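You operate a simulated robot arm through the tools that you are given. There is no shell and no other tool.

You are at the controls of a simulated robot arm. One attempt, no reset.

JOB
Swap the wheel in the red holder for the one marked 31.
Fine: free the mesh lever first, lay the old wheel on the rack, lock the lever again.

Only the result counts: the job must be done as asked and must still hold three seconds after the hand-in. Knocking over, shifting, dropping, spilling or breaking anything else fails it.

ROBOT AND FRAMES
A 6-joint arm with a fingered hand, fixed in place. Base frame: the origin is on the floor under the middle of its stand, x ahead of it, y to its left, z up. Readings come in mm, rad, newtons and seconds.
With the tool pointing down near the work surface it reaches from about 480 to 940 mm from the base axis. Its first joint turns from -2.897 to 2.897 rad. Payload 5 kg.
The TCP is the grasp point between the finger pads, 43 mm short of the fingertips. In the tool frame z runs along the fingers and y along their closing line. The gripper opens to 144 mm; its body begins 50 mm behind the TCP. The gripper is a hand of 5 fingers: y runs from the thumb to the fingers, the wrist lies at [-21, -133, -233] in the tool frame, and closing takes about 1.5 s.
Orientation is that of the tool frame in the base frame, as [roll, pitch, yaw] about the fixed x, y, z axes, in that order (R = Rz(yaw) Ry(pitch) Rx(roll)). With the fingers straight down and the wrist toward the robot, the tool's x, y and z point along [0, 1, 0], [1, 0, 0] and [0, 0, -1] of the base frame.

CONTROLS
- The arm moves only by the tool step_arm. Its argument "moves" is a list that holds one entry, the list of rows, each a list of 7 numbers: the turn, a rotation vector about the tool's x, y, z in rad, then the shift along the tool's x, y, z in mm, then the finger opening in mm, from 0 to 144. In form: [[[wx, wy, wz, x, y, z, grip], ...]]. A call has 1 to 20 rows; each row is the pose to reach, as a shift and turn from the pose commanded when the call began, along the tool's axes at that moment. Rows are played at 5 a second. More than 50 mm and 0.15 rad between two rows, or a gripper value outside its range, and nothing of the call is played. A pose out of reach is approached as far as the arm can. The call stops where the force on the tool passes 40 N (or 10 N more than at its start, if that is more) or the arm is blocked; 0.2 s more then pass. The fingers move at their own pace (about 72 mm/s each) and stop on an object; they squeeze with about 22 N. The grip force told is the motor's: it shows also when the fingers shut on nothing. Time passes only in rows, and 0.2 s behind the last, so rows that repeat a pose let the fingers close. It gives the time, the measured TCP pose, the force on the tool (base axes), the opening and the grip force at its end, in the units of the frame above (readings bear some noise), with the torque about the TCP (base axes, N m) and any sound that the robot's microphone picked up.
- Cameras (640 x 400 px; columns grow to the right, rows downward): "scene" is fixed at [402.3, 501, 1656.4]; the picture's right is [-0.96, -0.27, 0.00], its down [-0.25, 0.89, -0.38] and it looks along [0.10, -0.36, -0.93] (base axes); focal length 214 px, centre (320, 200). "wrist" rides on the gripper at [86, -109, -168] in the tool frame; the picture's right is [-0.80, 0.28, -0.53], its down [-0.54, -0.73, 0.42] and it looks along [-0.27, 0.63, 0.73] (tool axes); focal length 275 px, centre (320, 200). There is no depth. A picture from a camera that has moved, and an enlarged one, comes with that camera's place and axes in the base frame and with its lens.
- camera(camera): a new picture of that camera. The clock stands still meanwhile.
- raise_lower(by): slides the trunk up (or, below 0, down) by that many mm; the arm rides with it, the base frame stays. It gives what a move gives, with no picture.
- set_grasp(shape): the hand has 5 fingers and takes this shape, open, in about a second: jaw (thumb against the fingers, like two jaws); tri (thumb and two fingers); tip (a fingertip pinch); poke (one finger out to press); point (the index stretched); flat (the hand flat); cup (the hand cupped); fist (a fist). The gripper value then closes the fingers along that shape, each until it touches; the sizes above hold for jaw. It gives what a move gives, with no picture.
- enlarge(camera, box): a new picture of the part [left, top, right, bottom] of that camera's present view, enlarged. The clock stands still meanwhile.
- close_job(): hands the job in; it is judged then, once.

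Places have to be worked out from the pictures, the camera data and where the tool is seen. Open the gripper and draw the arm clear of the work before you hand the job in, unless the task says otherwise.

The tools are called after ">>>" by a JSON object that holds its "name" and its "arguments". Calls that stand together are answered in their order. step_arm: Moves the arm, as the interface text tells. Its arguments: {"type":"object","properties":{"moves":{"type":"array","items":{"type":"array","items":{"type":"array","items":{"type":"number"}}}}},"required":["moves"]} The other tools are called the same way: raise_lower (by) moves the trunk up or down; set_grasp (shape) gives the hand a shape; camera (camera) takes a picture; enlarge (camera, box) takes an enlarged picture of a part of a camera's view; close_job () hands the job in.

At the start:

```text
clock: 0.0
tool_pos: [433.0, 89.6, 1337.6]
tcp_rot: [-3.142, -0.002, 1.571]
contact_force: [0.5, -0.5, 0.4]
torque: [0.02, -0.01, -0.02]
gripper_width: 143.6
grasp_force: 0.1
shape: jaw
trunk travel left (down, up): [-525.0, 65.0]
```

scene: 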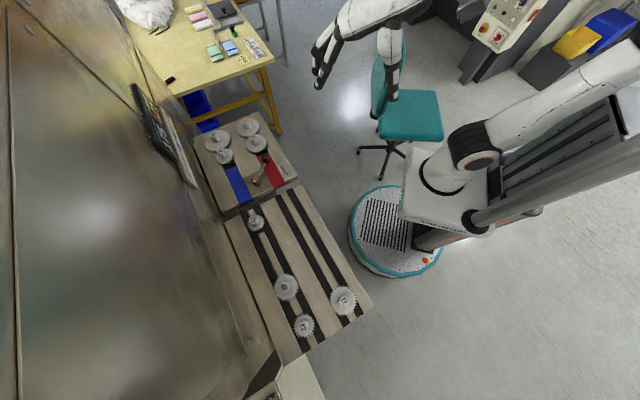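
wrist: 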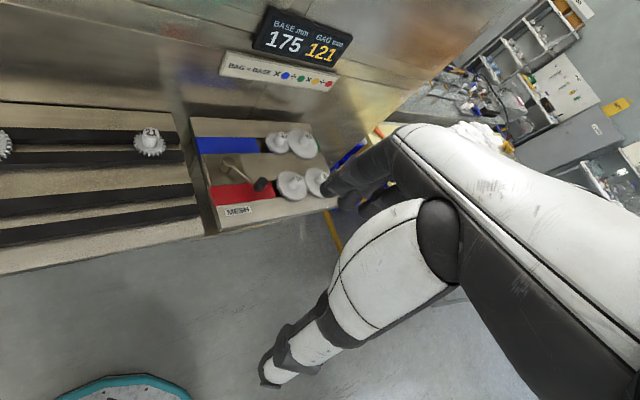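

I'll begin by enlarging the scene view on the holder board and the rack to understand the layout.

>>> {"name": "enlarge", "arguments": {"camera": "scene", "box": [190, 100, 310, 220]}}

>>> {"name": "enlarge", "arguments": {"camera": "scene", "box": [220, 190, 380, 370]}}

>>> {"name": "enlarge", "arguments": {"camera": "wrist", "box": [180, 0, 360, 230]}}

```text
3.33 times, centred on (250, 160) of scene
camera zoom: at [402.3, 501.0, 1656.4], right [-0.96, -0.27, 0.0], down [-0.25, 0.89, -0.38], along [0.1, -0.36, -0.93], focal length 715 px, centre (553, 333)
```

zoom: 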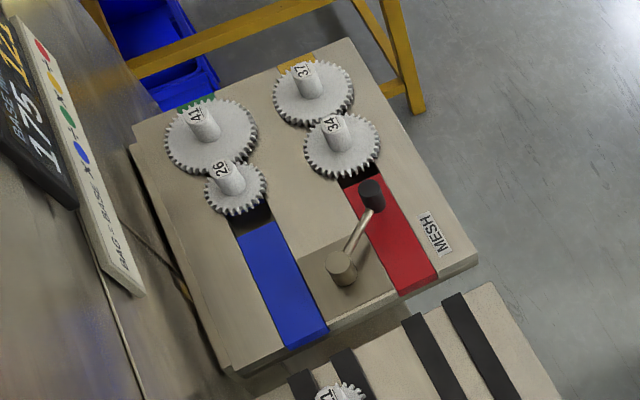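

```text
2.22 times, centred on (300, 280) of scene
camera zoom: at [402.3, 501.0, 1656.4], right [-0.96, -0.27, 0.0], down [-0.25, 0.89, -0.38], along [0.1, -0.36, -0.93], focal length 477 px, centre (364, 22)
```

zoom: 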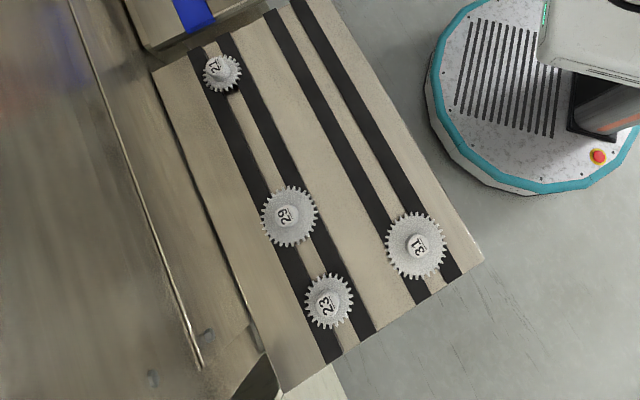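

```text
1.74 times, centred on (270, 115) of wrist
camera zoom: at [324.5, 175.1, 1506.2], right [0.28, -0.8, 0.53], down [-0.73, -0.54, -0.42], along [0.63, -0.27, -0.73], focal length 479 px, centre (407, 348)
```

zoom: 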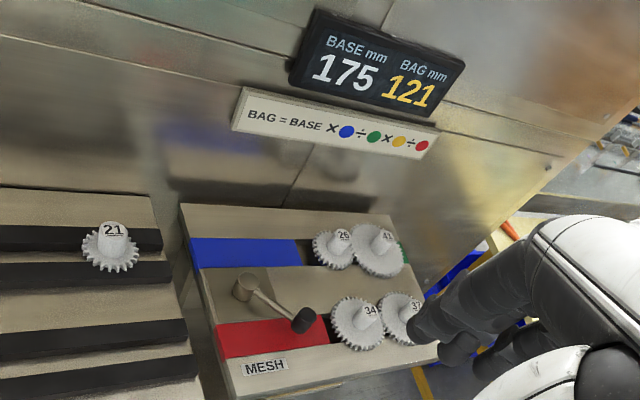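

The wheel in the red holder is 34, and the lever lies across the red strip. I'll zoom in further on the lever, the red holder and wheel 31 to read the mechanism.

>>> {"name": "enlarge", "arguments": {"camera": "scene", "box": [235, 115, 285, 165]}}

>>> {"name": "enlarge", "arguments": {"camera": "scene", "box": [235, 150, 300, 200]}}

>>> {"name": "enlarge", "arguments": {"camera": "scene", "box": [310, 270, 370, 330]}}

>>> {"name": "enlarge", "arguments": {"camera": "wrist", "box": [185, 120, 335, 230]}}

```text
8.00 times, centred on (260, 140) of scene
camera zoom: at [402.3, 501.0, 1656.4], right [-0.96, -0.27, 0.0], down [-0.25, 0.89, -0.38], along [0.1, -0.36, -0.93], focal length 1716 px, centre (800, 680)
```

zoom: 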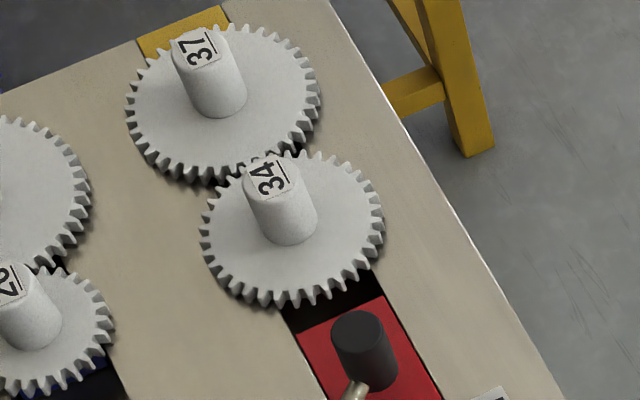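

```text
8.00 times, centred on (268, 175) of scene
camera zoom: at [402.3, 501.0, 1656.4], right [-0.96, -0.27, 0.0], down [-0.25, 0.89, -0.38], along [0.1, -0.36, -0.93], focal length 1716 px, centre (740, 400)
```

zoom: 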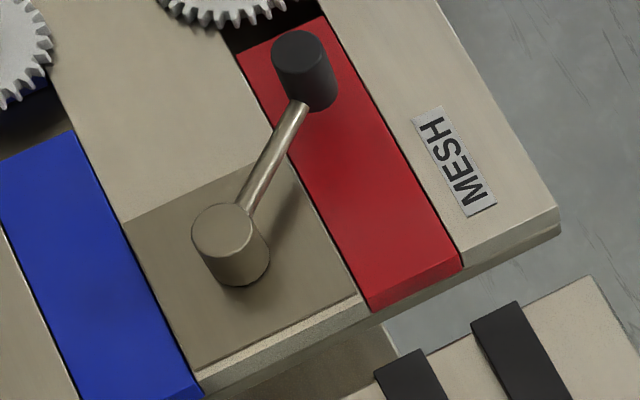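

```text
6.67 times, centred on (340, 300) of scene
camera zoom: at [402.3, 501.0, 1656.4], right [-0.96, -0.27, 0.0], down [-0.25, 0.89, -0.38], along [0.1, -0.36, -0.93], focal length 1430 px, centre (187, -467)
```

zoom: 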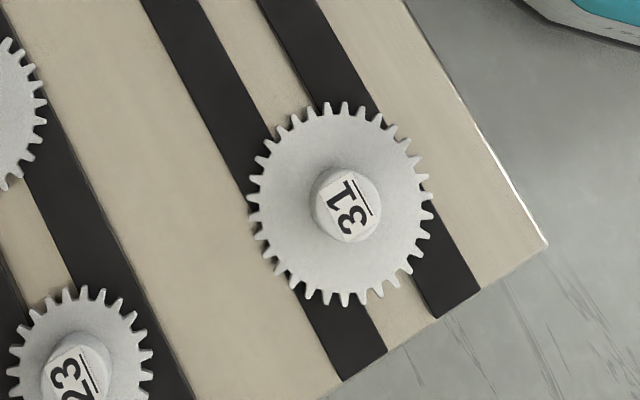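

```text
3.64 times, centred on (260, 175) of wrist
camera zoom: at [324.5, 175.1, 1506.2], right [0.28, -0.8, 0.53], down [-0.73, -0.54, -0.42], along [0.63, -0.27, -0.73], focal length 1001 px, centre (538, 291)
```

zoom: 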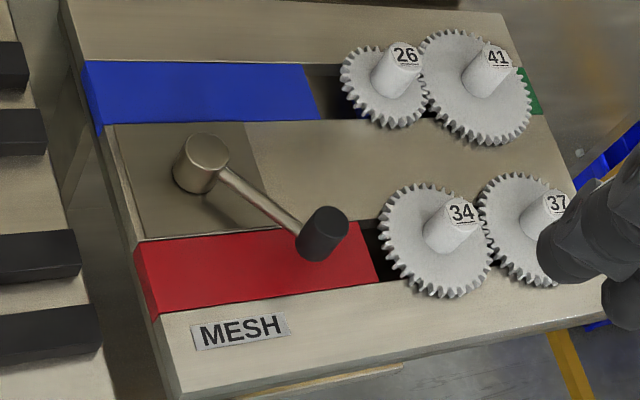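

Wheel 34 has a hub of about 36 mm whose top is near (785, 62, 995); the knob is near (711, 134) and its pivot near (710, 225). The board is turned about 45° in the base frame. I'll lower the trunk 200 mm, which leaves the tool well above the work, and then bring the wrist camera in for a closer look.

>>> {"name": "raise_lower", "arguments": {"by": -200}}

```text
clock: 2.2
tool_pos: [432.1, 90.2, 1137.9]
tcp_rot: [-3.138, 0.002, 1.57]
contact_force: [0.4, 0.3, 0.7]
torque: [-0.01, -0.04, -0.02]
gripper_width: 143.5
grasp_force: 0.1
shape: jaw
trunk travel left (down, up): [-325.0, 265.0]
```

Tool is at (432, 90, 1138). I'll turn the hand 45° so its closing line lies across the board, and shift over to view the board.

>>> {"name": "step_arm", "arguments": {"moves": [[[0, 0, -0.13, -10, 27, 0, 144], [0, 0, -0.26, -20, 54, 0, 144], [0, 0, -0.39, -30, 81, 0, 144], [0, 0, -0.52, -40, 108, 0, 144], [0, 0, -0.65, -50, 135, 0, 144], [0, 0, -0.785, -57, 160, 0, 144], [0, 0, -0.785, -57, 160, 0, 144]]]}}

>>> {"name": "camera", "arguments": {"camera": "wrist"}}

>>> {"name": "camera", "arguments": {"camera": "scene"}}

```text
clock: 3.8
tool_pos: [594.8, 31.1, 1136.9]
tcp_rot: [3.141, 0.002, 2.358]
contact_force: [0.4, -0.1, -0.7]
torque: [0.03, 0.06, 0.03]
gripper_width: 143.8
grasp_force: 0.0
shape: jaw
trunk travel left (down, up): [-325.0, 265.0]
```

```text
taken
camera wrist: at [457.4, 14.9, 1305.1], right [0.76, -0.36, 0.53], down [-0.13, -0.9, -0.42], along [0.63, 0.26, -0.73], focal length 275 px, centre (320, 200)
```

wrist: 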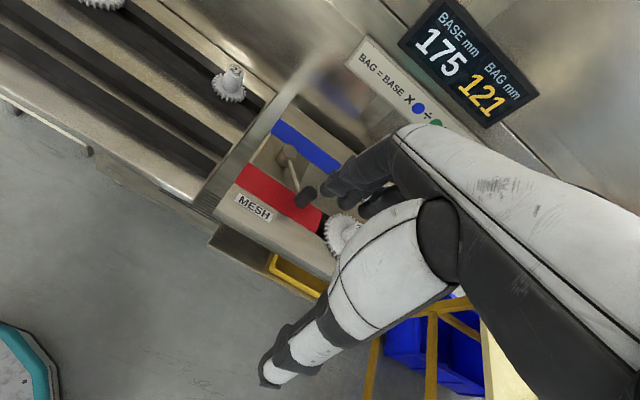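

```text
taken
```

scene: 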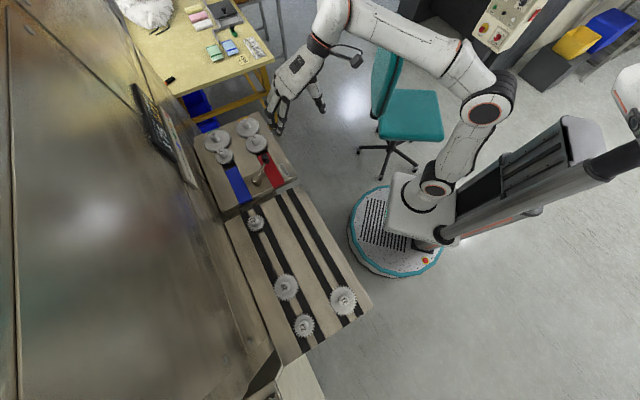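

The open hand hides part of the board. I'll shift along the board's long direction so the board falls in the clear left half of the wrist view.

>>> {"name": "step_arm", "arguments": {"moves": [[[0, 0, 0, -40, 0, 0, 144], [0, 0, 0, -80, 0, 0, 144], [0, 0, 0, -120, 0, 0, 144], [0, 0, 0, -160, 0, 0, 144], [0, 0, 0, -160, 0, 0, 144]]]}}

>>> {"name": "camera", "arguments": {"camera": "wrist"}}

>>> {"name": "enlarge", "arguments": {"camera": "wrist", "box": [140, 60, 340, 240]}}

```text
clock: 5.0
tool_pos: [702.7, -80.8, 1139.1]
tcp_rot: [-3.141, 0.001, 2.355]
contact_force: [0.6, -1.2, -0.3]
torque: [0.02, 0.03, 0.0]
gripper_width: 143.9
grasp_force: 0.0
shape: jaw
trunk travel left (down, up): [-325.0, 265.0]
```

```text
taken
camera wrist: at [566.4, -96.2, 1306.0], right [0.76, -0.36, 0.53], down [-0.13, -0.9, -0.42], along [0.63, 0.25, -0.73], focal length 275 px, centre (320, 200)
```

wrist: 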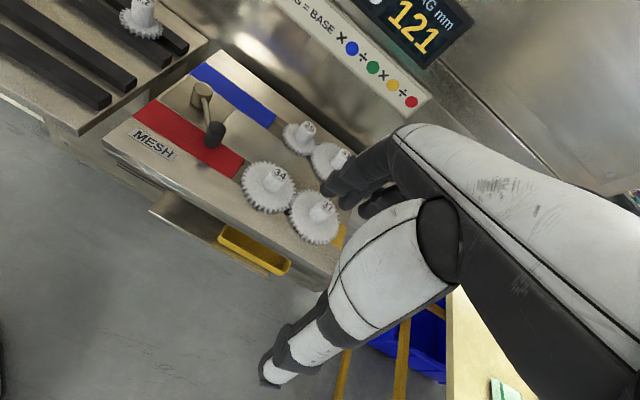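

```text
2.22 times, centred on (240, 150) of wrist
camera zoom: at [566.4, -96.2, 1306.0], right [0.76, -0.36, 0.53], down [-0.13, -0.9, -0.42], along [0.63, 0.25, -0.73], focal length 612 px, centre (498, 311)
```

zoom: 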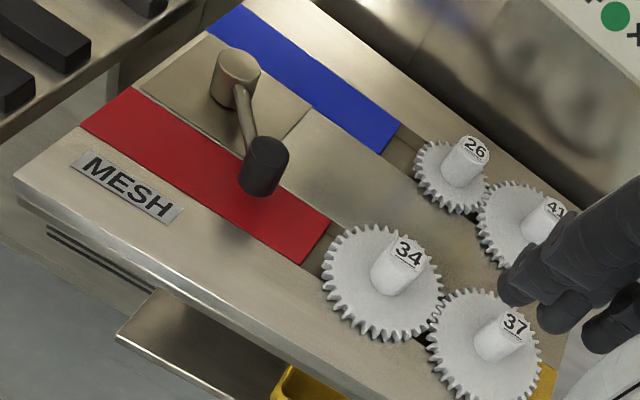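

Now the board is clear in view. I'll zoom in on the lever and on the red wheel for accurate positions.

>>> {"name": "enlarge", "arguments": {"camera": "wrist", "box": [150, 60, 250, 160]}}

>>> {"name": "enlarge", "arguments": {"camera": "wrist", "box": [225, 140, 345, 260]}}

>>> {"name": "enlarge", "arguments": {"camera": "scene", "box": [190, 110, 310, 210]}}

```text
4.00 times, centred on (200, 110) of wrist
camera zoom: at [566.4, -96.2, 1306.0], right [0.76, -0.36, 0.53], down [-0.13, -0.9, -0.42], along [0.63, 0.25, -0.73], focal length 1101 px, centre (800, 560)
```

zoom: 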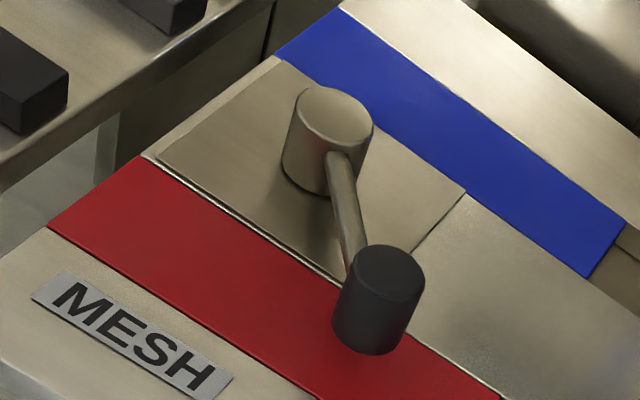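

```text
3.33 times, centred on (285, 200) of wrist
camera zoom: at [566.4, -96.2, 1306.0], right [0.76, -0.36, 0.53], down [-0.13, -0.9, -0.42], along [0.63, 0.25, -0.73], focal length 918 px, centre (437, 200)
```

zoom: 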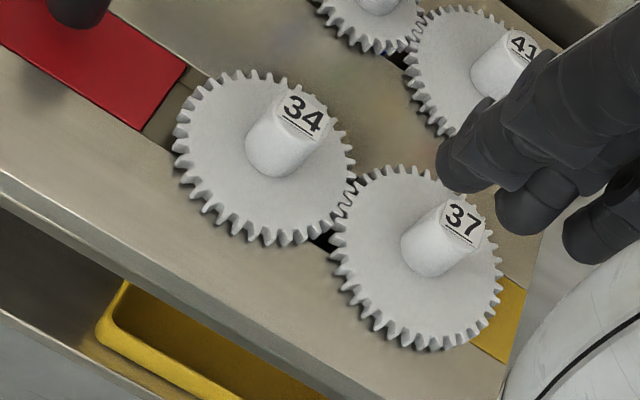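

```text
4.00 times, centred on (250, 160) of scene
camera zoom: at [402.3, 501.0, 1656.4], right [-0.96, -0.27, 0.0], down [-0.25, 0.89, -0.38], along [0.1, -0.36, -0.93], focal length 858 px, centre (600, 360)
```

zoom: 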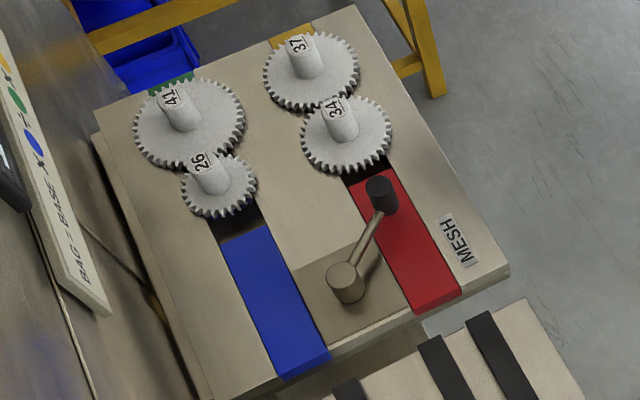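

Triangulating from both cameras puts the knob top at about (709, 136, 1002), with the knob spanning z 974–1002. The pivot is about (717, 221), wheel 34's hub (785, 61), and 37's hub (849, -1). I'll go above the knob with the closing line perpendicular to the lever rod and the fingers partly closed.

>>> {"name": "step_arm", "arguments": {"moves": [[[0, 0, 0.11, 18.7, 19.7, 0, 130], [0, 0, 0.22, 37.3, 39.3, 0, 110], [0, 0, 0.33, 56, 59, 0, 90], [0, 0, 0.44, 74.6, 78.6, 0, 80], [0, 0, 0.55, 93.3, 98.3, 0, 80], [0, 0, 0.66, 112, 118, 0, 80], [0, 0, 0.77, 130.6, 137.6, 0, 80], [0, 0, 0.882, 149.3, 157.3, 0, 80], [0, 0, 0.882, 149.3, 157.3, 0, 80], [0, 0, 0.882, 149.3, 157.3, 0, 80]]]}}

>>> {"name": "camera", "arguments": {"camera": "wrist"}}

>>> {"name": "camera", "arguments": {"camera": "scene"}}

```text
clock: 7.2
tool_pos: [711.4, 135.9, 1136.0]
tcp_rot: [-3.141, -0.001, 1.473]
contact_force: [-0.3, 0.1, 0.5]
torque: [-0.03, 0.02, 0.01]
gripper_width: 80.5
grasp_force: 0.0
shape: jaw
trunk travel left (down, up): [-325.0, 265.0]
```

```text
taken
camera wrist: at [612.9, 232.2, 1305.0], right [0.21, -0.82, 0.53], down [-0.78, -0.47, -0.42], along [0.6, -0.33, -0.73], focal length 275 px, centre (320, 200)
```

wrist: 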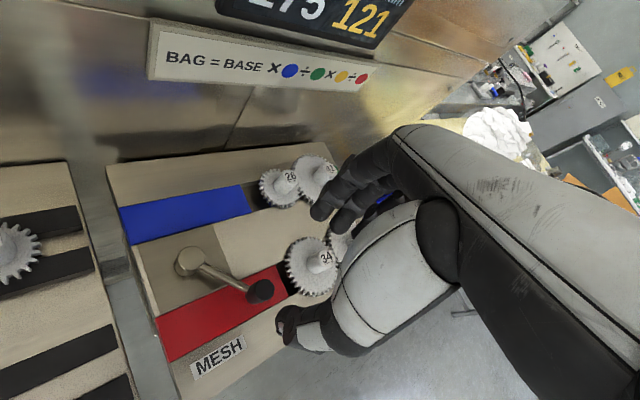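

```text
taken
```

scene: 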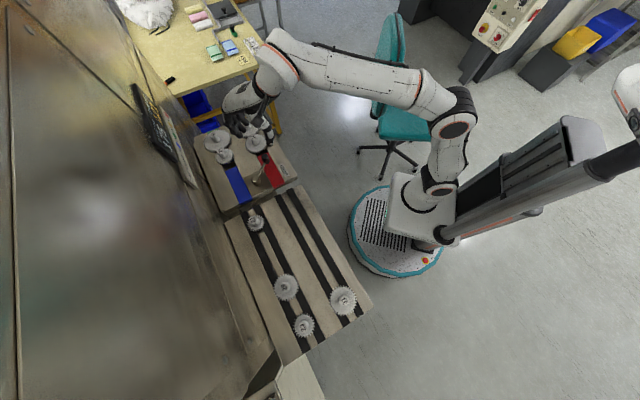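

The hand is above the knob with an opening of 80 mm. I'll zoom in on the hand from both cameras to check finger positions relative to the knob.

>>> {"name": "enlarge", "arguments": {"camera": "scene", "box": [200, 70, 310, 200]}}

>>> {"name": "enlarge", "arguments": {"camera": "wrist", "box": [220, 130, 420, 370]}}

```text
3.08 times, centred on (255, 135) of scene
camera zoom: at [402.3, 501.0, 1656.4], right [-0.96, -0.27, 0.0], down [-0.25, 0.89, -0.38], along [0.1, -0.36, -0.93], focal length 660 px, centre (520, 400)
```

zoom: 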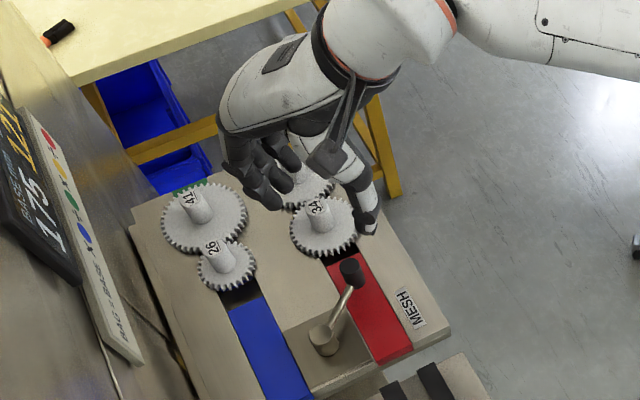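

```text
1.67 times, centred on (320, 250) of wrist
camera zoom: at [612.9, 232.2, 1305.0], right [0.21, -0.82, 0.53], down [-0.78, -0.47, -0.42], along [0.6, -0.33, -0.73], focal length 459 px, centre (320, 117)
```

zoom: 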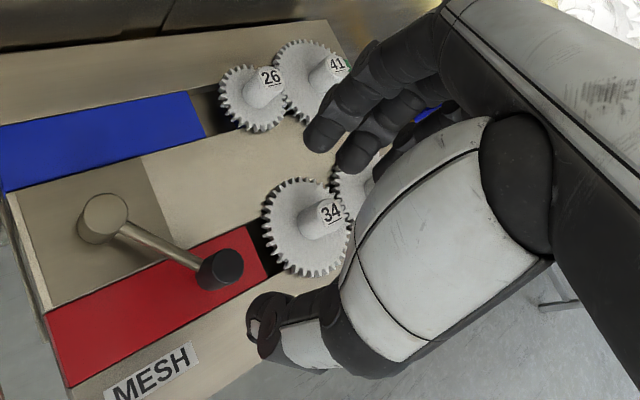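

The fingers straddle the knob's axis with the rod leaving on the side away from the other fingers. I'll descend so the fingertips sit at about z 967, around the knob and above the red strip at about 947.

>>> {"name": "step_arm", "arguments": {"moves": [[[0, 0, 0, 0, -2, 32, 80], [0, 0, 0, 0, -2, 64, 80], [0, 0, 0, 0, -2, 90, 80], [0, 0, 0, 0, -2, 110, 80], [0, 0, 0, 0, -2, 126, 80], [0, 0, 0, 0, -2, 126, 80]]]}}

>>> {"name": "camera", "arguments": {"camera": "wrist"}}

>>> {"name": "enlarge", "arguments": {"camera": "scene", "box": [210, 90, 310, 190]}}

```text
clock: 8.6
tool_pos: [709.4, 136.1, 1011.7]
tcp_rot: [-3.14, 0.002, 1.475]
contact_force: [-0.1, -0.3, -0.5]
torque: [0.0, 0.0, -0.01]
gripper_width: 80.7
grasp_force: 0.1
shape: jaw
trunk travel left (down, up): [-325.0, 265.0]
```

```text
taken
camera wrist: at [611.4, 232.3, 1180.5], right [0.21, -0.82, 0.53], down [-0.77, -0.47, -0.42], along [0.6, -0.33, -0.73], focal length 275 px, centre (320, 200)
```

wrist: 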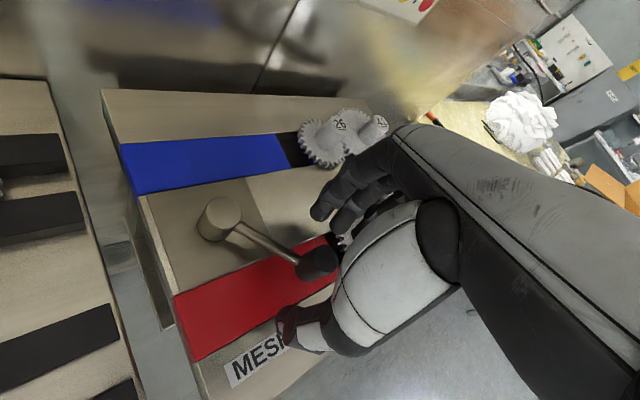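

```text
4.00 times, centred on (260, 140) of scene
camera zoom: at [402.3, 501.0, 1656.4], right [-0.96, -0.27, 0.0], down [-0.25, 0.89, -0.38], along [0.1, -0.36, -0.93], focal length 858 px, centre (560, 440)
```

zoom: 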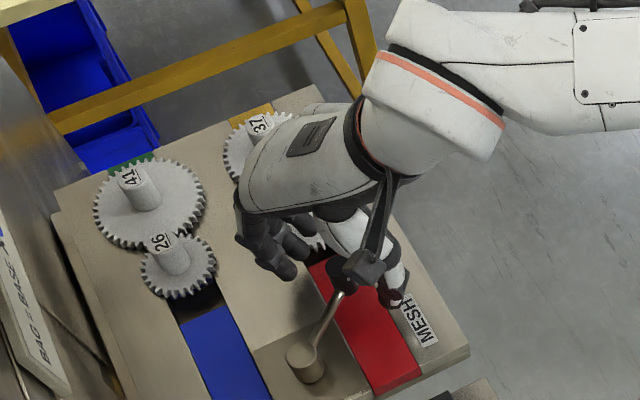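

The knob is between thumb and fingers with no contact. I'll close loosely around it (about 36 mm), leaving play so the lever can swing without binding.

>>> {"name": "step_arm", "arguments": {"moves": [[[0, 0, 0, 0, 0, 0, 60], [0, 0, 0, 0, 0, 0, 45], [0, 0, 0, 0, 0, 0, 36], [0, 0, 0, 0, 0, 0, 36], [0, 0, 0, 0, 0, 0, 36]]]}}

>>> {"name": "enlarge", "arguments": {"camera": "wrist", "box": [180, 150, 400, 370]}}

>>> {"name": "enlarge", "arguments": {"camera": "scene", "box": [225, 110, 295, 190]}}

```text
clock: 9.8
tool_pos: [710.1, 136.9, 1011.9]
tcp_rot: [-3.141, 0.001, 1.473]
contact_force: [1.0, 1.1, 0.5]
torque: [-0.03, 0.02, -0.03]
gripper_width: 36.4
grasp_force: 0.2
shape: jaw
trunk travel left (down, up): [-325.0, 265.0]
```

```text
1.82 times, centred on (290, 260) of wrist
camera zoom: at [611.3, 232.3, 1180.5], right [0.21, -0.82, 0.53], down [-0.77, -0.47, -0.42], along [0.6, -0.33, -0.73], focal length 500 px, centre (374, 91)
```

zoom: 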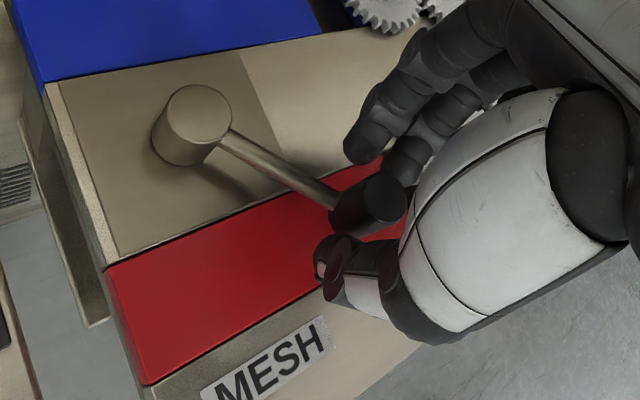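

```text
5.00 times, centred on (260, 150) of scene
camera zoom: at [402.3, 501.0, 1656.4], right [-0.96, -0.27, 0.0], down [-0.25, 0.89, -0.38], along [0.1, -0.36, -0.93], focal length 1072 px, centre (620, 450)
```

zoom: 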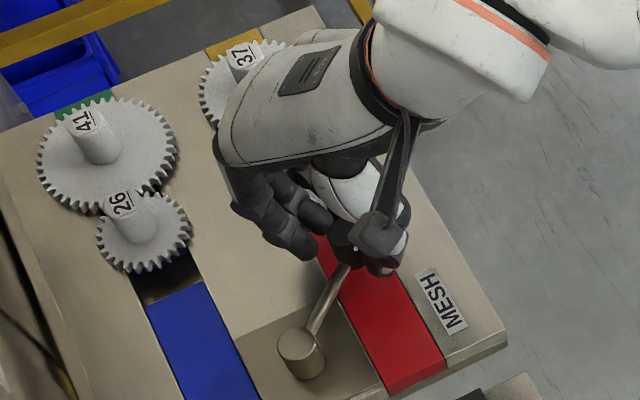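

The fingers loosely surround the knob. I'll probe a gentle push toward −x (clockwise from above) in small steps, watching the force.

>>> {"name": "step_arm", "arguments": {"moves": [[[0, 0, 0, 0, -4, 0, 36], [0, 0, 0, 0, -8, 0, 36], [0, 0, 0, 0, -12, 0, 36], [0, 0, 0, 0, -16, 0, 36]]]}}

>>> {"name": "enlarge", "arguments": {"camera": "wrist", "box": [180, 150, 400, 370]}}

```text
clock: 10.8
tool_pos: [693.7, 139.3, 1012.6]
tcp_rot: [3.14, -0.001, 1.477]
contact_force: [2.1, -1.0, -0.2]
torque: [0.01, -0.05, -0.02]
gripper_width: 36.3
grasp_force: 0.1
shape: jaw
trunk travel left (down, up): [-325.0, 265.0]
```

```text
1.82 times, centred on (290, 260) of wrist
camera zoom: at [594.6, 234.6, 1180.5], right [0.21, -0.82, 0.53], down [-0.77, -0.47, -0.42], along [0.6, -0.33, -0.73], focal length 500 px, centre (374, 91)
```

zoom: 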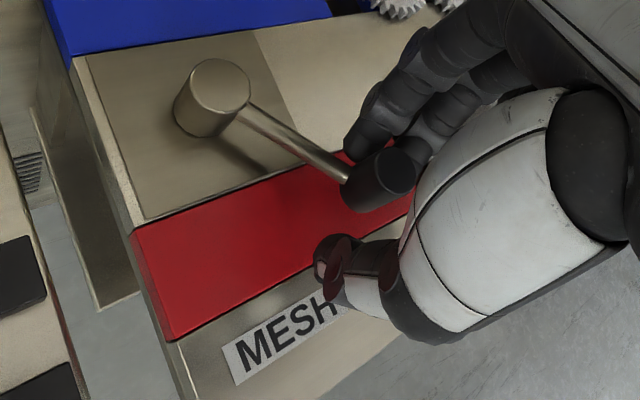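

The fingers are just touching the knob, with a small reaction of +2 N in x. I'll continue slowly in the same direction.

>>> {"name": "step_arm", "arguments": {"moves": [[[0, 0, 0, 0, -3, 0, 36], [0, 0, 0, 0, -6, 0, 36], [0, 0, 0, 0, -9, 0, 36], [0, 0, 0, 0, -12, 0, 36]]]}}

>>> {"name": "enlarge", "arguments": {"camera": "wrist", "box": [180, 150, 400, 370]}}

```text
clock: 11.8
tool_pos: [681.6, 139.2, 1011.2]
tcp_rot: [3.14, 0.0, 1.476]
contact_force: [0.5, 0.9, 1.0]
torque: [0.03, -0.05, 0.02]
gripper_width: 36.5
grasp_force: 0.0
shape: jaw
trunk travel left (down, up): [-325.0, 265.0]
```

```text
1.82 times, centred on (290, 260) of wrist
camera zoom: at [582.1, 235.0, 1179.8], right [0.21, -0.82, 0.53], down [-0.77, -0.47, -0.42], along [0.6, -0.33, -0.73], focal length 500 px, centre (374, 91)
```

zoom: 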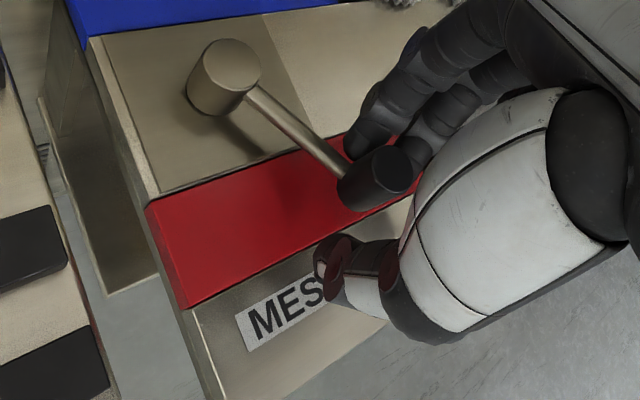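

The lever swings clockwise with only about 2 N. I'll check the scene to see whether anything else on the board moved.

>>> {"name": "enlarge", "arguments": {"camera": "scene", "box": [190, 105, 310, 205]}}

```text
4.00 times, centred on (250, 155) of scene
camera zoom: at [402.3, 501.0, 1656.4], right [-0.96, -0.27, 0.0], down [-0.25, 0.89, -0.38], along [0.1, -0.36, -0.93], focal length 858 px, centre (600, 380)
```

zoom: 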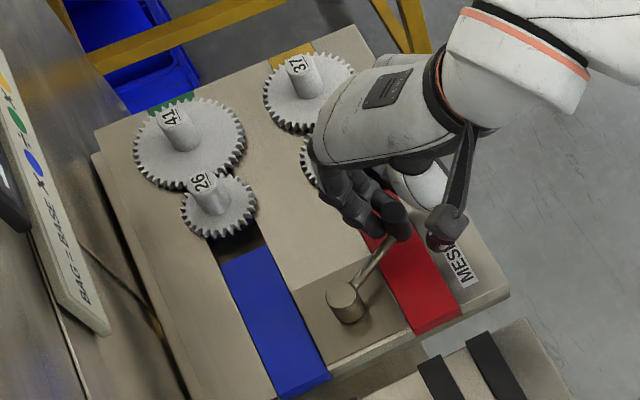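

Only the lever has moved; it is now near −110°. I'll follow its arc about the pivot at (717, 221) clockwise in 5° steps, turning the hand with it.

>>> {"name": "step_arm", "arguments": {"moves": [[[0, 0, 0.087, 2.5, -7.0, 0, 36], [0, 0, 0.175, 5.7, -13.7, 0, 36], [0, 0, 0.262, 9.5, -20.2, 0, 36], [0, 0, 0.349, 13.8, -26.3, 0, 36], [0, 0, 0.436, 18.6, -32.0, 0, 36], [0, 0, 0.524, 24.0, -37.1, 0, 36]]]}}

>>> {"name": "camera", "arguments": {"camera": "wrist"}}

>>> {"name": "enlarge", "arguments": {"camera": "scene", "box": [190, 105, 310, 205]}}

```text
clock: 13.2
tool_pos: [647.6, 167.1, 1012.7]
tcp_rot: [3.142, 0.0, 0.948]
contact_force: [0.7, -1.0, 0.6]
torque: [0.03, -0.02, 0.01]
gripper_width: 36.8
grasp_force: 0.1
shape: jaw
trunk travel left (down, up): [-325.0, 265.0]
```

```text
taken
camera wrist: at [609.6, 299.8, 1180.1], right [-0.23, -0.81, 0.53], down [-0.91, -0.02, -0.42], along [0.35, -0.58, -0.73], focal length 275 px, centre (320, 200)
```

wrist: 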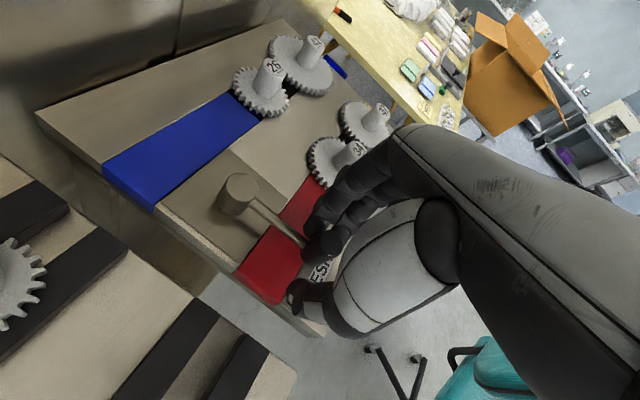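

```text
4.00 times, centred on (250, 155) of scene
camera zoom: at [402.3, 501.0, 1656.4], right [-0.96, -0.27, 0.0], down [-0.25, 0.89, -0.38], along [0.1, -0.36, -0.93], focal length 858 px, centre (600, 380)
```

zoom: 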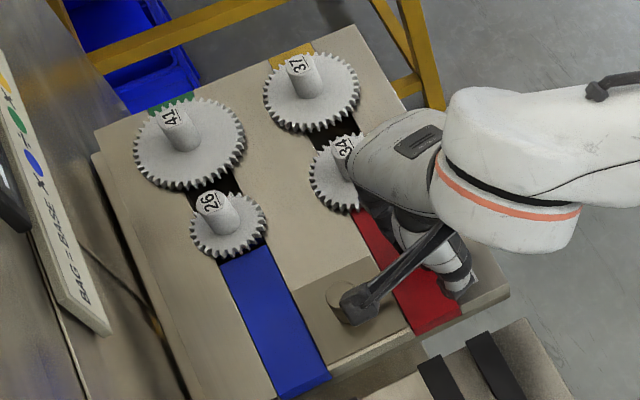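

Freeing the lever this way retracts both slides: wheels 26 and 34 have backed out of mesh. I'll continue along the arc toward its stop.

>>> {"name": "step_arm", "arguments": {"moves": [[[0, 0, 0.087, 2.5, -7.0, 0, 36], [0, 0, 0.175, 5.7, -13.7, 0, 36], [0, 0, 0.262, 9.5, -20.2, 0, 36]]]}}

>>> {"name": "enlarge", "arguments": {"camera": "wrist", "box": [180, 150, 400, 370]}}

>>> {"name": "enlarge", "arguments": {"camera": "scene", "box": [190, 105, 310, 205]}}

```text
clock: 14.0
tool_pos: [636.6, 185.4, 1013.5]
tcp_rot: [3.14, 0.001, 0.685]
contact_force: [1.0, -0.3, -0.2]
torque: [0.04, -0.06, 0.05]
gripper_width: 36.4
grasp_force: 0.0
shape: jaw
trunk travel left (down, up): [-325.0, 265.0]
```

```text
1.82 times, centred on (290, 260) of wrist
camera zoom: at [634.3, 323.6, 1180.8], right [-0.44, -0.72, 0.53], down [-0.88, 0.22, -0.42], along [0.19, -0.65, -0.73], focal length 500 px, centre (374, 91)
```

zoom: 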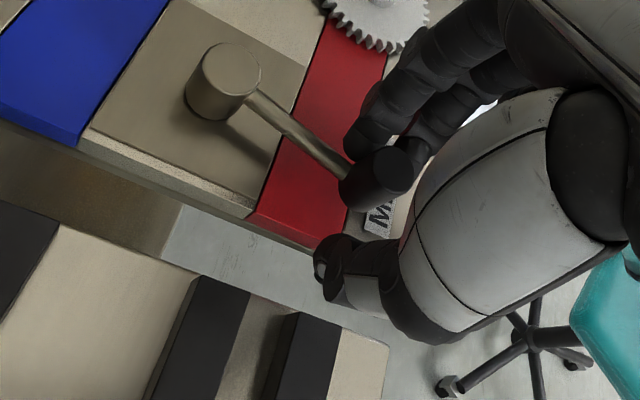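

```text
4.00 times, centred on (250, 155) of scene
camera zoom: at [402.3, 501.0, 1656.4], right [-0.96, -0.27, 0.0], down [-0.25, 0.89, -0.38], along [0.1, -0.36, -0.93], focal length 858 px, centre (600, 380)
```

zoom: 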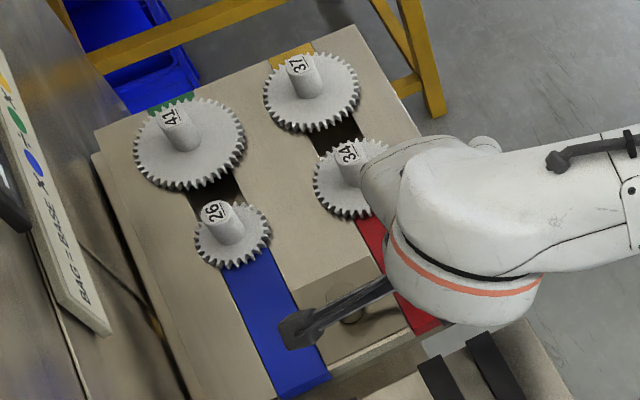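

Slides are still retracting as the lever turns, with little force. Continuing along the arc.

>>> {"name": "step_arm", "arguments": {"moves": [[[0, 0, 0.087, 2.5, -7.0, 0, 36], [0, 0, 0.175, 5.7, -13.7, 0, 36], [0, 0, 0.262, 9.5, -20.2, 0, 36]]]}}

>>> {"name": "enlarge", "arguments": {"camera": "wrist", "box": [180, 150, 400, 370]}}

>>> {"name": "enlarge", "arguments": {"camera": "scene", "box": [190, 105, 310, 205]}}

```text
clock: 14.8
tool_pos: [629.6, 207.2, 1012.1]
tcp_rot: [3.14, 0.001, 0.423]
contact_force: [1.1, -0.8, -0.7]
torque: [0.04, -0.03, 0.02]
gripper_width: 36.4
grasp_force: 0.0
shape: jaw
trunk travel left (down, up): [-325.0, 265.0]
```

```text
1.82 times, centred on (290, 260) of wrist
camera zoom: at [665.0, 341.6, 1180.5], right [-0.61, -0.59, 0.53], down [-0.79, 0.44, -0.42], along [0.01, -0.68, -0.73], focal length 500 px, centre (374, 91)
```

zoom: 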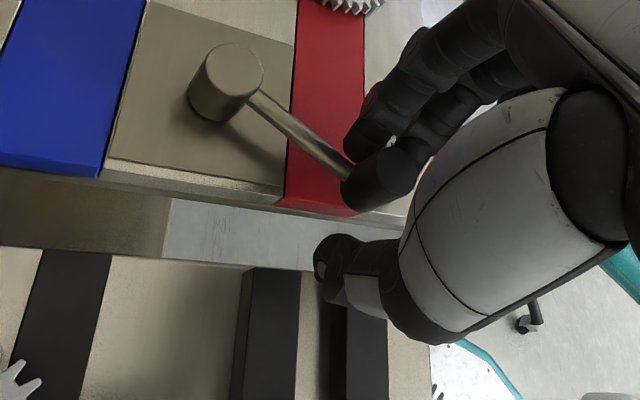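

```text
4.00 times, centred on (250, 155) of scene
camera zoom: at [402.3, 501.0, 1656.4], right [-0.96, -0.27, 0.0], down [-0.25, 0.89, -0.38], along [0.1, -0.36, -0.93], focal length 858 px, centre (600, 380)
```

zoom: 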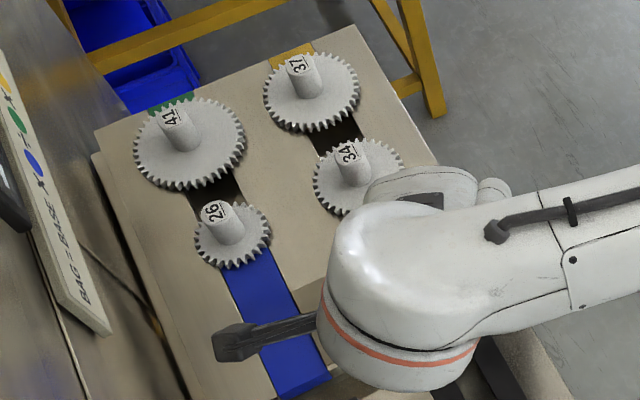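

The slides appear fully retracted now, with the lever near −168°. I'll continue gently to find its stop.

>>> {"name": "step_arm", "arguments": {"moves": [[[0, 0, 0.087, 2.5, -7.0, 0, 36], [0, 0, 0.175, 5.7, -13.7, 0, 36], [0, 0, 0.262, 9.5, -20.2, 0, 36]]]}}

>>> {"name": "enlarge", "arguments": {"camera": "wrist", "box": [180, 150, 400, 370]}}

>>> {"name": "enlarge", "arguments": {"camera": "scene", "box": [190, 105, 310, 205]}}

```text
clock: 15.6
tool_pos: [631.9, 228.5, 1012.0]
tcp_rot: [-3.141, -0.001, 0.162]
contact_force: [2.1, -4.8, 2.9]
torque: [-0.22, -0.09, 0.04]
gripper_width: 37.5
grasp_force: 0.1
shape: jaw
trunk travel left (down, up): [-325.0, 265.0]
```

```text
1.82 times, centred on (290, 260) of wrist
camera zoom: at [699.3, 349.3, 1180.4], right [-0.74, -0.41, 0.53], down [-0.65, 0.63, -0.42], along [-0.16, -0.66, -0.73], focal length 500 px, centre (374, 91)
```

zoom: 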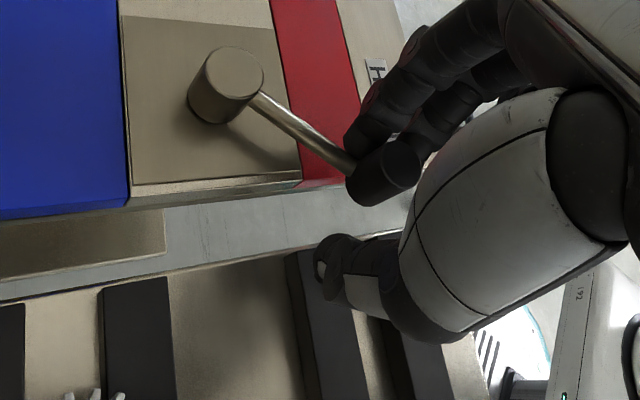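

```text
4.00 times, centred on (250, 155) of scene
camera zoom: at [402.3, 501.0, 1656.4], right [-0.96, -0.27, 0.0], down [-0.25, 0.89, -0.38], along [0.1, -0.36, -0.93], focal length 858 px, centre (600, 380)
```

zoom: 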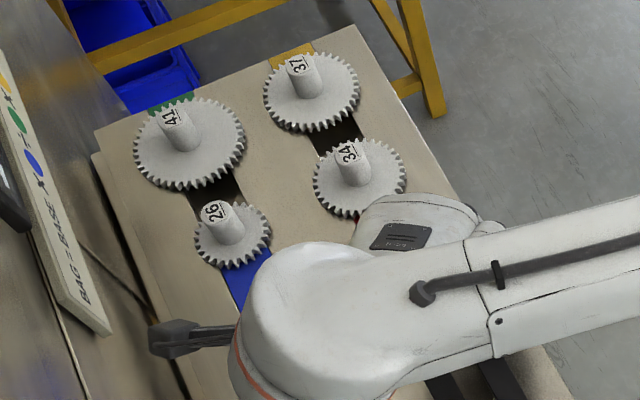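

The reaction is rising to about 5 N near −182°, so the stop is likely close. I'll push a few mm more to seat it at the stop.

>>> {"name": "step_arm", "arguments": {"moves": [[[0, 0, 0.04, 1.0, -3.0, 0, 36], [0, 0, 0.08, 2.2, -6.0, 0, 36], [0, 0, 0.08, 2.2, -6.0, 0, 36]]]}}

>>> {"name": "enlarge", "arguments": {"camera": "wrist", "box": [180, 150, 400, 370]}}

```text
clock: 16.4
tool_pos: [632.7, 233.8, 1012.8]
tcp_rot: [-3.141, -0.001, 0.082]
contact_force: [3.1, -13.1, 6.3]
torque: [-0.67, -0.07, 0.14]
gripper_width: 39.7
grasp_force: 0.0
shape: jaw
trunk travel left (down, up): [-325.0, 265.0]
```

```text
1.82 times, centred on (290, 260) of wrist
camera zoom: at [709.9, 348.9, 1180.6], right [-0.77, -0.35, 0.53], down [-0.6, 0.68, -0.42], along [-0.21, -0.65, -0.73], focal length 500 px, centre (374, 91)
```

zoom: 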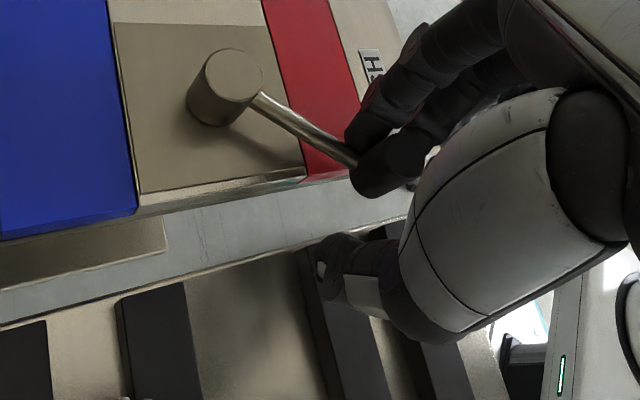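

Force built to 13 N with the fingers flexing, so the lever is against its free stop. I'll back off to relieve it, open, and lift straight up.

>>> {"name": "step_arm", "arguments": {"moves": [[[0, 0, 0, 0, 6, 0, 40], [0, 0, 0, 0, 10, 0, 60], [0, 0, 0, 0, 10, 0, 80], [0, 0, 0, 0, 10, 0, 80], [0, 0, 0, 0, 10, -30, 80], [0, 0, 0, 0, 10, -70, 80], [0, 0, 0, 0, 10, -110, 80], [0, 0, 0, 0, 10, -140, 80], [0, 0, 0, 0, 10, -140, 80]]]}}

>>> {"name": "camera", "arguments": {"camera": "scene"}}

>>> {"name": "camera", "arguments": {"camera": "wrist"}}

```text
clock: 18.4
tool_pos: [612.8, 202.4, 1096.4]
tcp_rot: [-3.139, -0.002, 0.088]
contact_force: [-0.9, 0.7, 0.8]
torque: [0.01, 0.0, -0.02]
gripper_width: 79.3
grasp_force: 0.1
shape: jaw
out of reach, approached as far as the arm can: row 6, 7, 8, 9
trunk travel left (down, up): [-325.0, 265.0]
```

```text
taken
```

scene: 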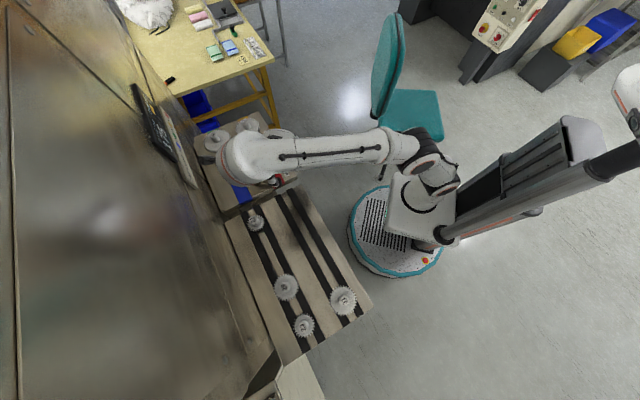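

```text
taken
camera wrist: at [688.9, 317.6, 1265.2], right [-0.77, -0.35, 0.53], down [-0.6, 0.68, -0.42], along [-0.21, -0.65, -0.73], focal length 275 px, centre (320, 200)
```

wrist: 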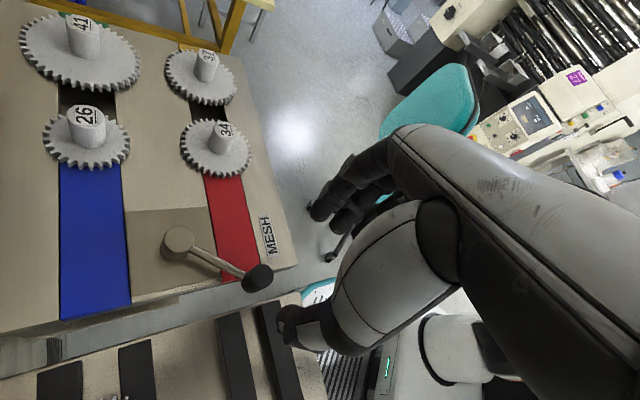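

The lever now rests at its free stop and the wheels are out of mesh. Before moving off I'll zoom in on wheel 34 and the lever from this vantage.

>>> {"name": "enlarge", "arguments": {"camera": "wrist", "box": [140, 80, 300, 300]}}

>>> {"name": "enlarge", "arguments": {"camera": "scene", "box": [190, 110, 310, 210]}}

```text
1.82 times, centred on (220, 190) of wrist
camera zoom: at [688.9, 317.6, 1265.2], right [-0.77, -0.35, 0.53], down [-0.6, 0.68, -0.42], along [-0.21, -0.65, -0.73], focal length 500 px, centre (502, 218)
```

zoom: 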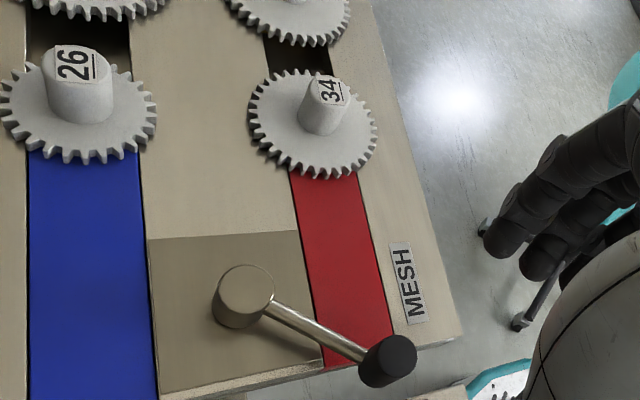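

```text
4.00 times, centred on (250, 160) of scene
camera zoom: at [402.3, 501.0, 1656.4], right [-0.96, -0.27, 0.0], down [-0.25, 0.89, -0.38], along [0.1, -0.36, -0.93], focal length 858 px, centre (600, 360)
```

zoom: 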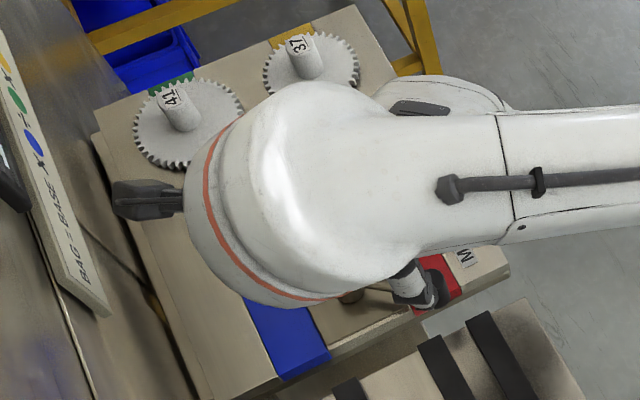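

I'll swing the hand back to the cross-board orientation (yaw about 2.356) while moving toward wheel 34, staying above z 1090.

>>> {"name": "step_arm", "arguments": {"moves": [[[0, 0, -0.142, 4, 9.3, 0, 80], [0, 0, -0.284, 8, 18.5, 0, 80], [0, 0, -0.426, 12, 27.8, 0, 80], [0, 0, -0.568, 16, 37, 0, 80], [0, 0, -0.71, 20, 46.3, 0, 80], [0, 0, -0.852, 24, 55.6, 0, 80], [0, 0, -0.994, 28, 64.8, 0, 80], [0, 0, -1.136, 32, 74, 0, 80], [0, 0, -1.278, 36, 83.4, 0, 80], [0, 0, -1.42, 40, 92.6, 0, 80], [0, 0, -1.562, 44, 101.9, 0, 80], [0, 0, -1.704, 48, 111.1, 0, 80], [0, 0, -1.846, 52, 120.4, 0, 80], [0, 0, -1.988, 56, 129.7, 0, 80], [0, 0, -2.13, 60, 139, 0, 80], [0, 0, -2.268, 64.2, 148.2, 0, 80], [0, 0, -2.268, 64.2, 148.2, 0, 80]]]}}

>>> {"name": "camera", "arguments": {"camera": "wrist"}}

>>> {"name": "camera", "arguments": {"camera": "scene"}}

```text
clock: 22.0
tool_pos: [688.3, 56.1, 1097.0]
tcp_rot: [-3.141, 0.001, 2.352]
contact_force: [1.2, -0.3, -0.9]
torque: [0.04, 0.05, 0.03]
gripper_width: 80.0
grasp_force: 0.0
shape: jaw
trunk travel left (down, up): [-325.0, 265.0]
```

```text
taken
camera wrist: at [552.3, 41.2, 1265.8], right [0.76, -0.36, 0.53], down [-0.13, -0.9, -0.42], along [0.63, 0.25, -0.73], focal length 275 px, centre (320, 200)
```

wrist: 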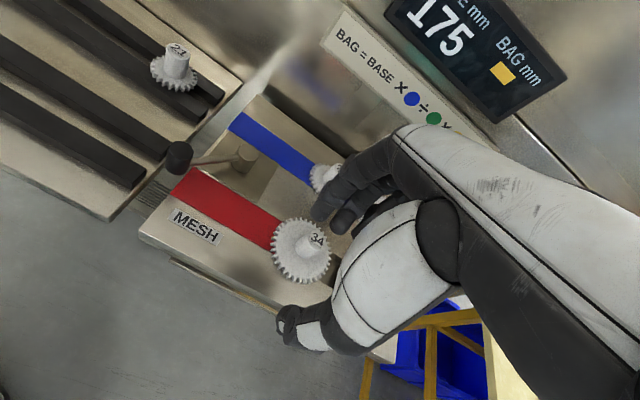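

```text
taken
```

scene: 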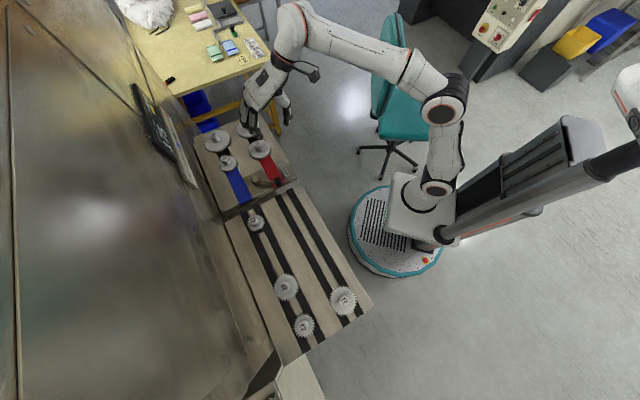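

The panel's BAG reading is blank now, so the mesh is free. I'll zoom in on wheel 34 from both cameras to fix its new position.

>>> {"name": "enlarge", "arguments": {"camera": "scene", "box": [220, 110, 300, 200]}}

>>> {"name": "enlarge", "arguments": {"camera": "wrist", "box": [240, 180, 360, 300]}}

```text
4.44 times, centred on (260, 155) of scene
camera zoom: at [402.3, 501.0, 1656.4], right [-0.96, -0.27, 0.0], down [-0.25, 0.89, -0.38], along [0.1, -0.36, -0.93], focal length 953 px, centre (587, 400)
```

zoom: 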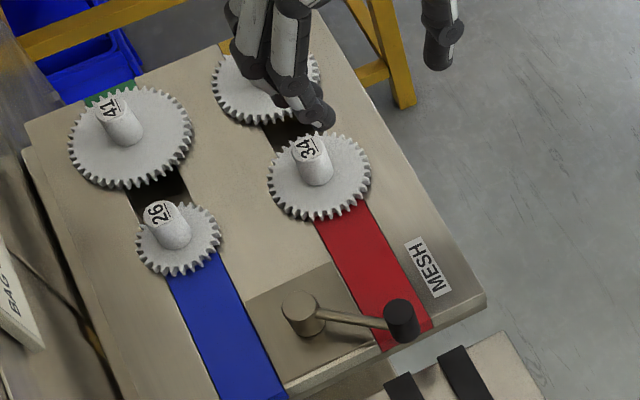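

```text
3.33 times, centred on (300, 240) of wrist
camera zoom: at [552.3, 41.2, 1265.8], right [0.76, -0.36, 0.53], down [-0.13, -0.9, -0.42], along [0.63, 0.25, -0.73], focal length 918 px, centre (387, 67)
```

zoom: 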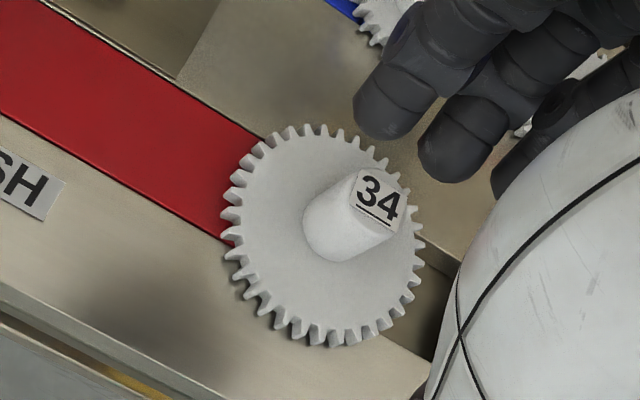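

Wheel 34's hub is now near (760.5, 83). I'll move over it at the current height, then look before descending.

>>> {"name": "step_arm", "arguments": {"moves": [[[0, 0, 0, -10, 23, 0, 80], [0, 0, 0, -20, 46, 0, 80], [0, 0, 0, -31.7, 70.3, 0, 80], [0, 0, 0, -31.7, 70.3, 0, 80]]]}}

>>> {"name": "enlarge", "arguments": {"camera": "wrist", "box": [180, 150, 400, 370]}}

>>> {"name": "enlarge", "arguments": {"camera": "scene", "box": [210, 80, 310, 180]}}

```text
clock: 23.0
tool_pos: [759.9, 85.1, 1096.2]
tcp_rot: [-3.141, 0.003, 2.354]
contact_force: [0.2, -0.1, -0.2]
torque: [0.01, -0.01, -0.02]
gripper_width: 79.7
grasp_force: 0.0
shape: jaw
trunk travel left (down, up): [-325.0, 265.0]
```

```text
1.82 times, centred on (290, 260) of wrist
camera zoom: at [623.7, 69.4, 1264.7], right [0.76, -0.37, 0.53], down [-0.13, -0.9, -0.42], along [0.63, 0.25, -0.73], focal length 500 px, centre (374, 91)
```

zoom: 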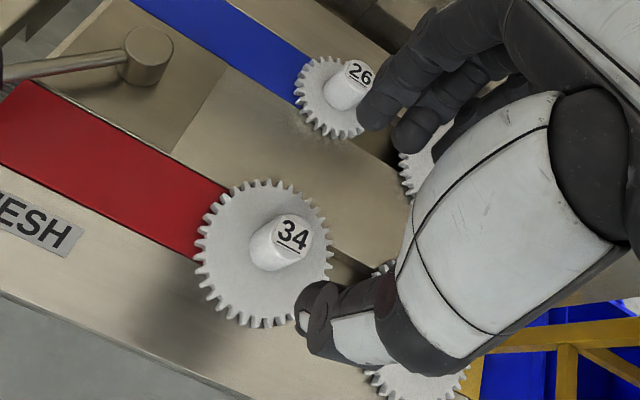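

```text
4.00 times, centred on (260, 130) of scene
camera zoom: at [402.3, 501.0, 1656.4], right [-0.96, -0.27, 0.0], down [-0.25, 0.89, -0.38], along [0.1, -0.36, -0.93], focal length 858 px, centre (560, 480)
```

zoom: 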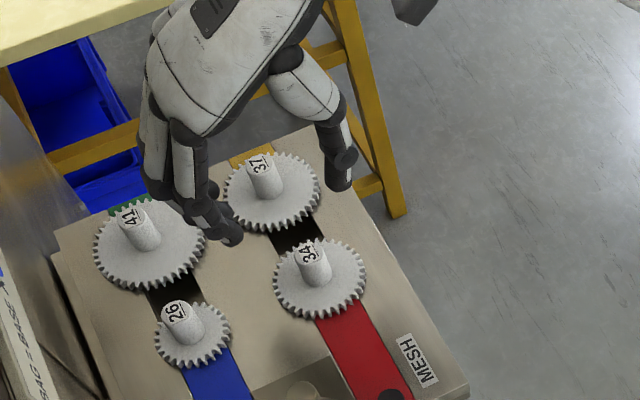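

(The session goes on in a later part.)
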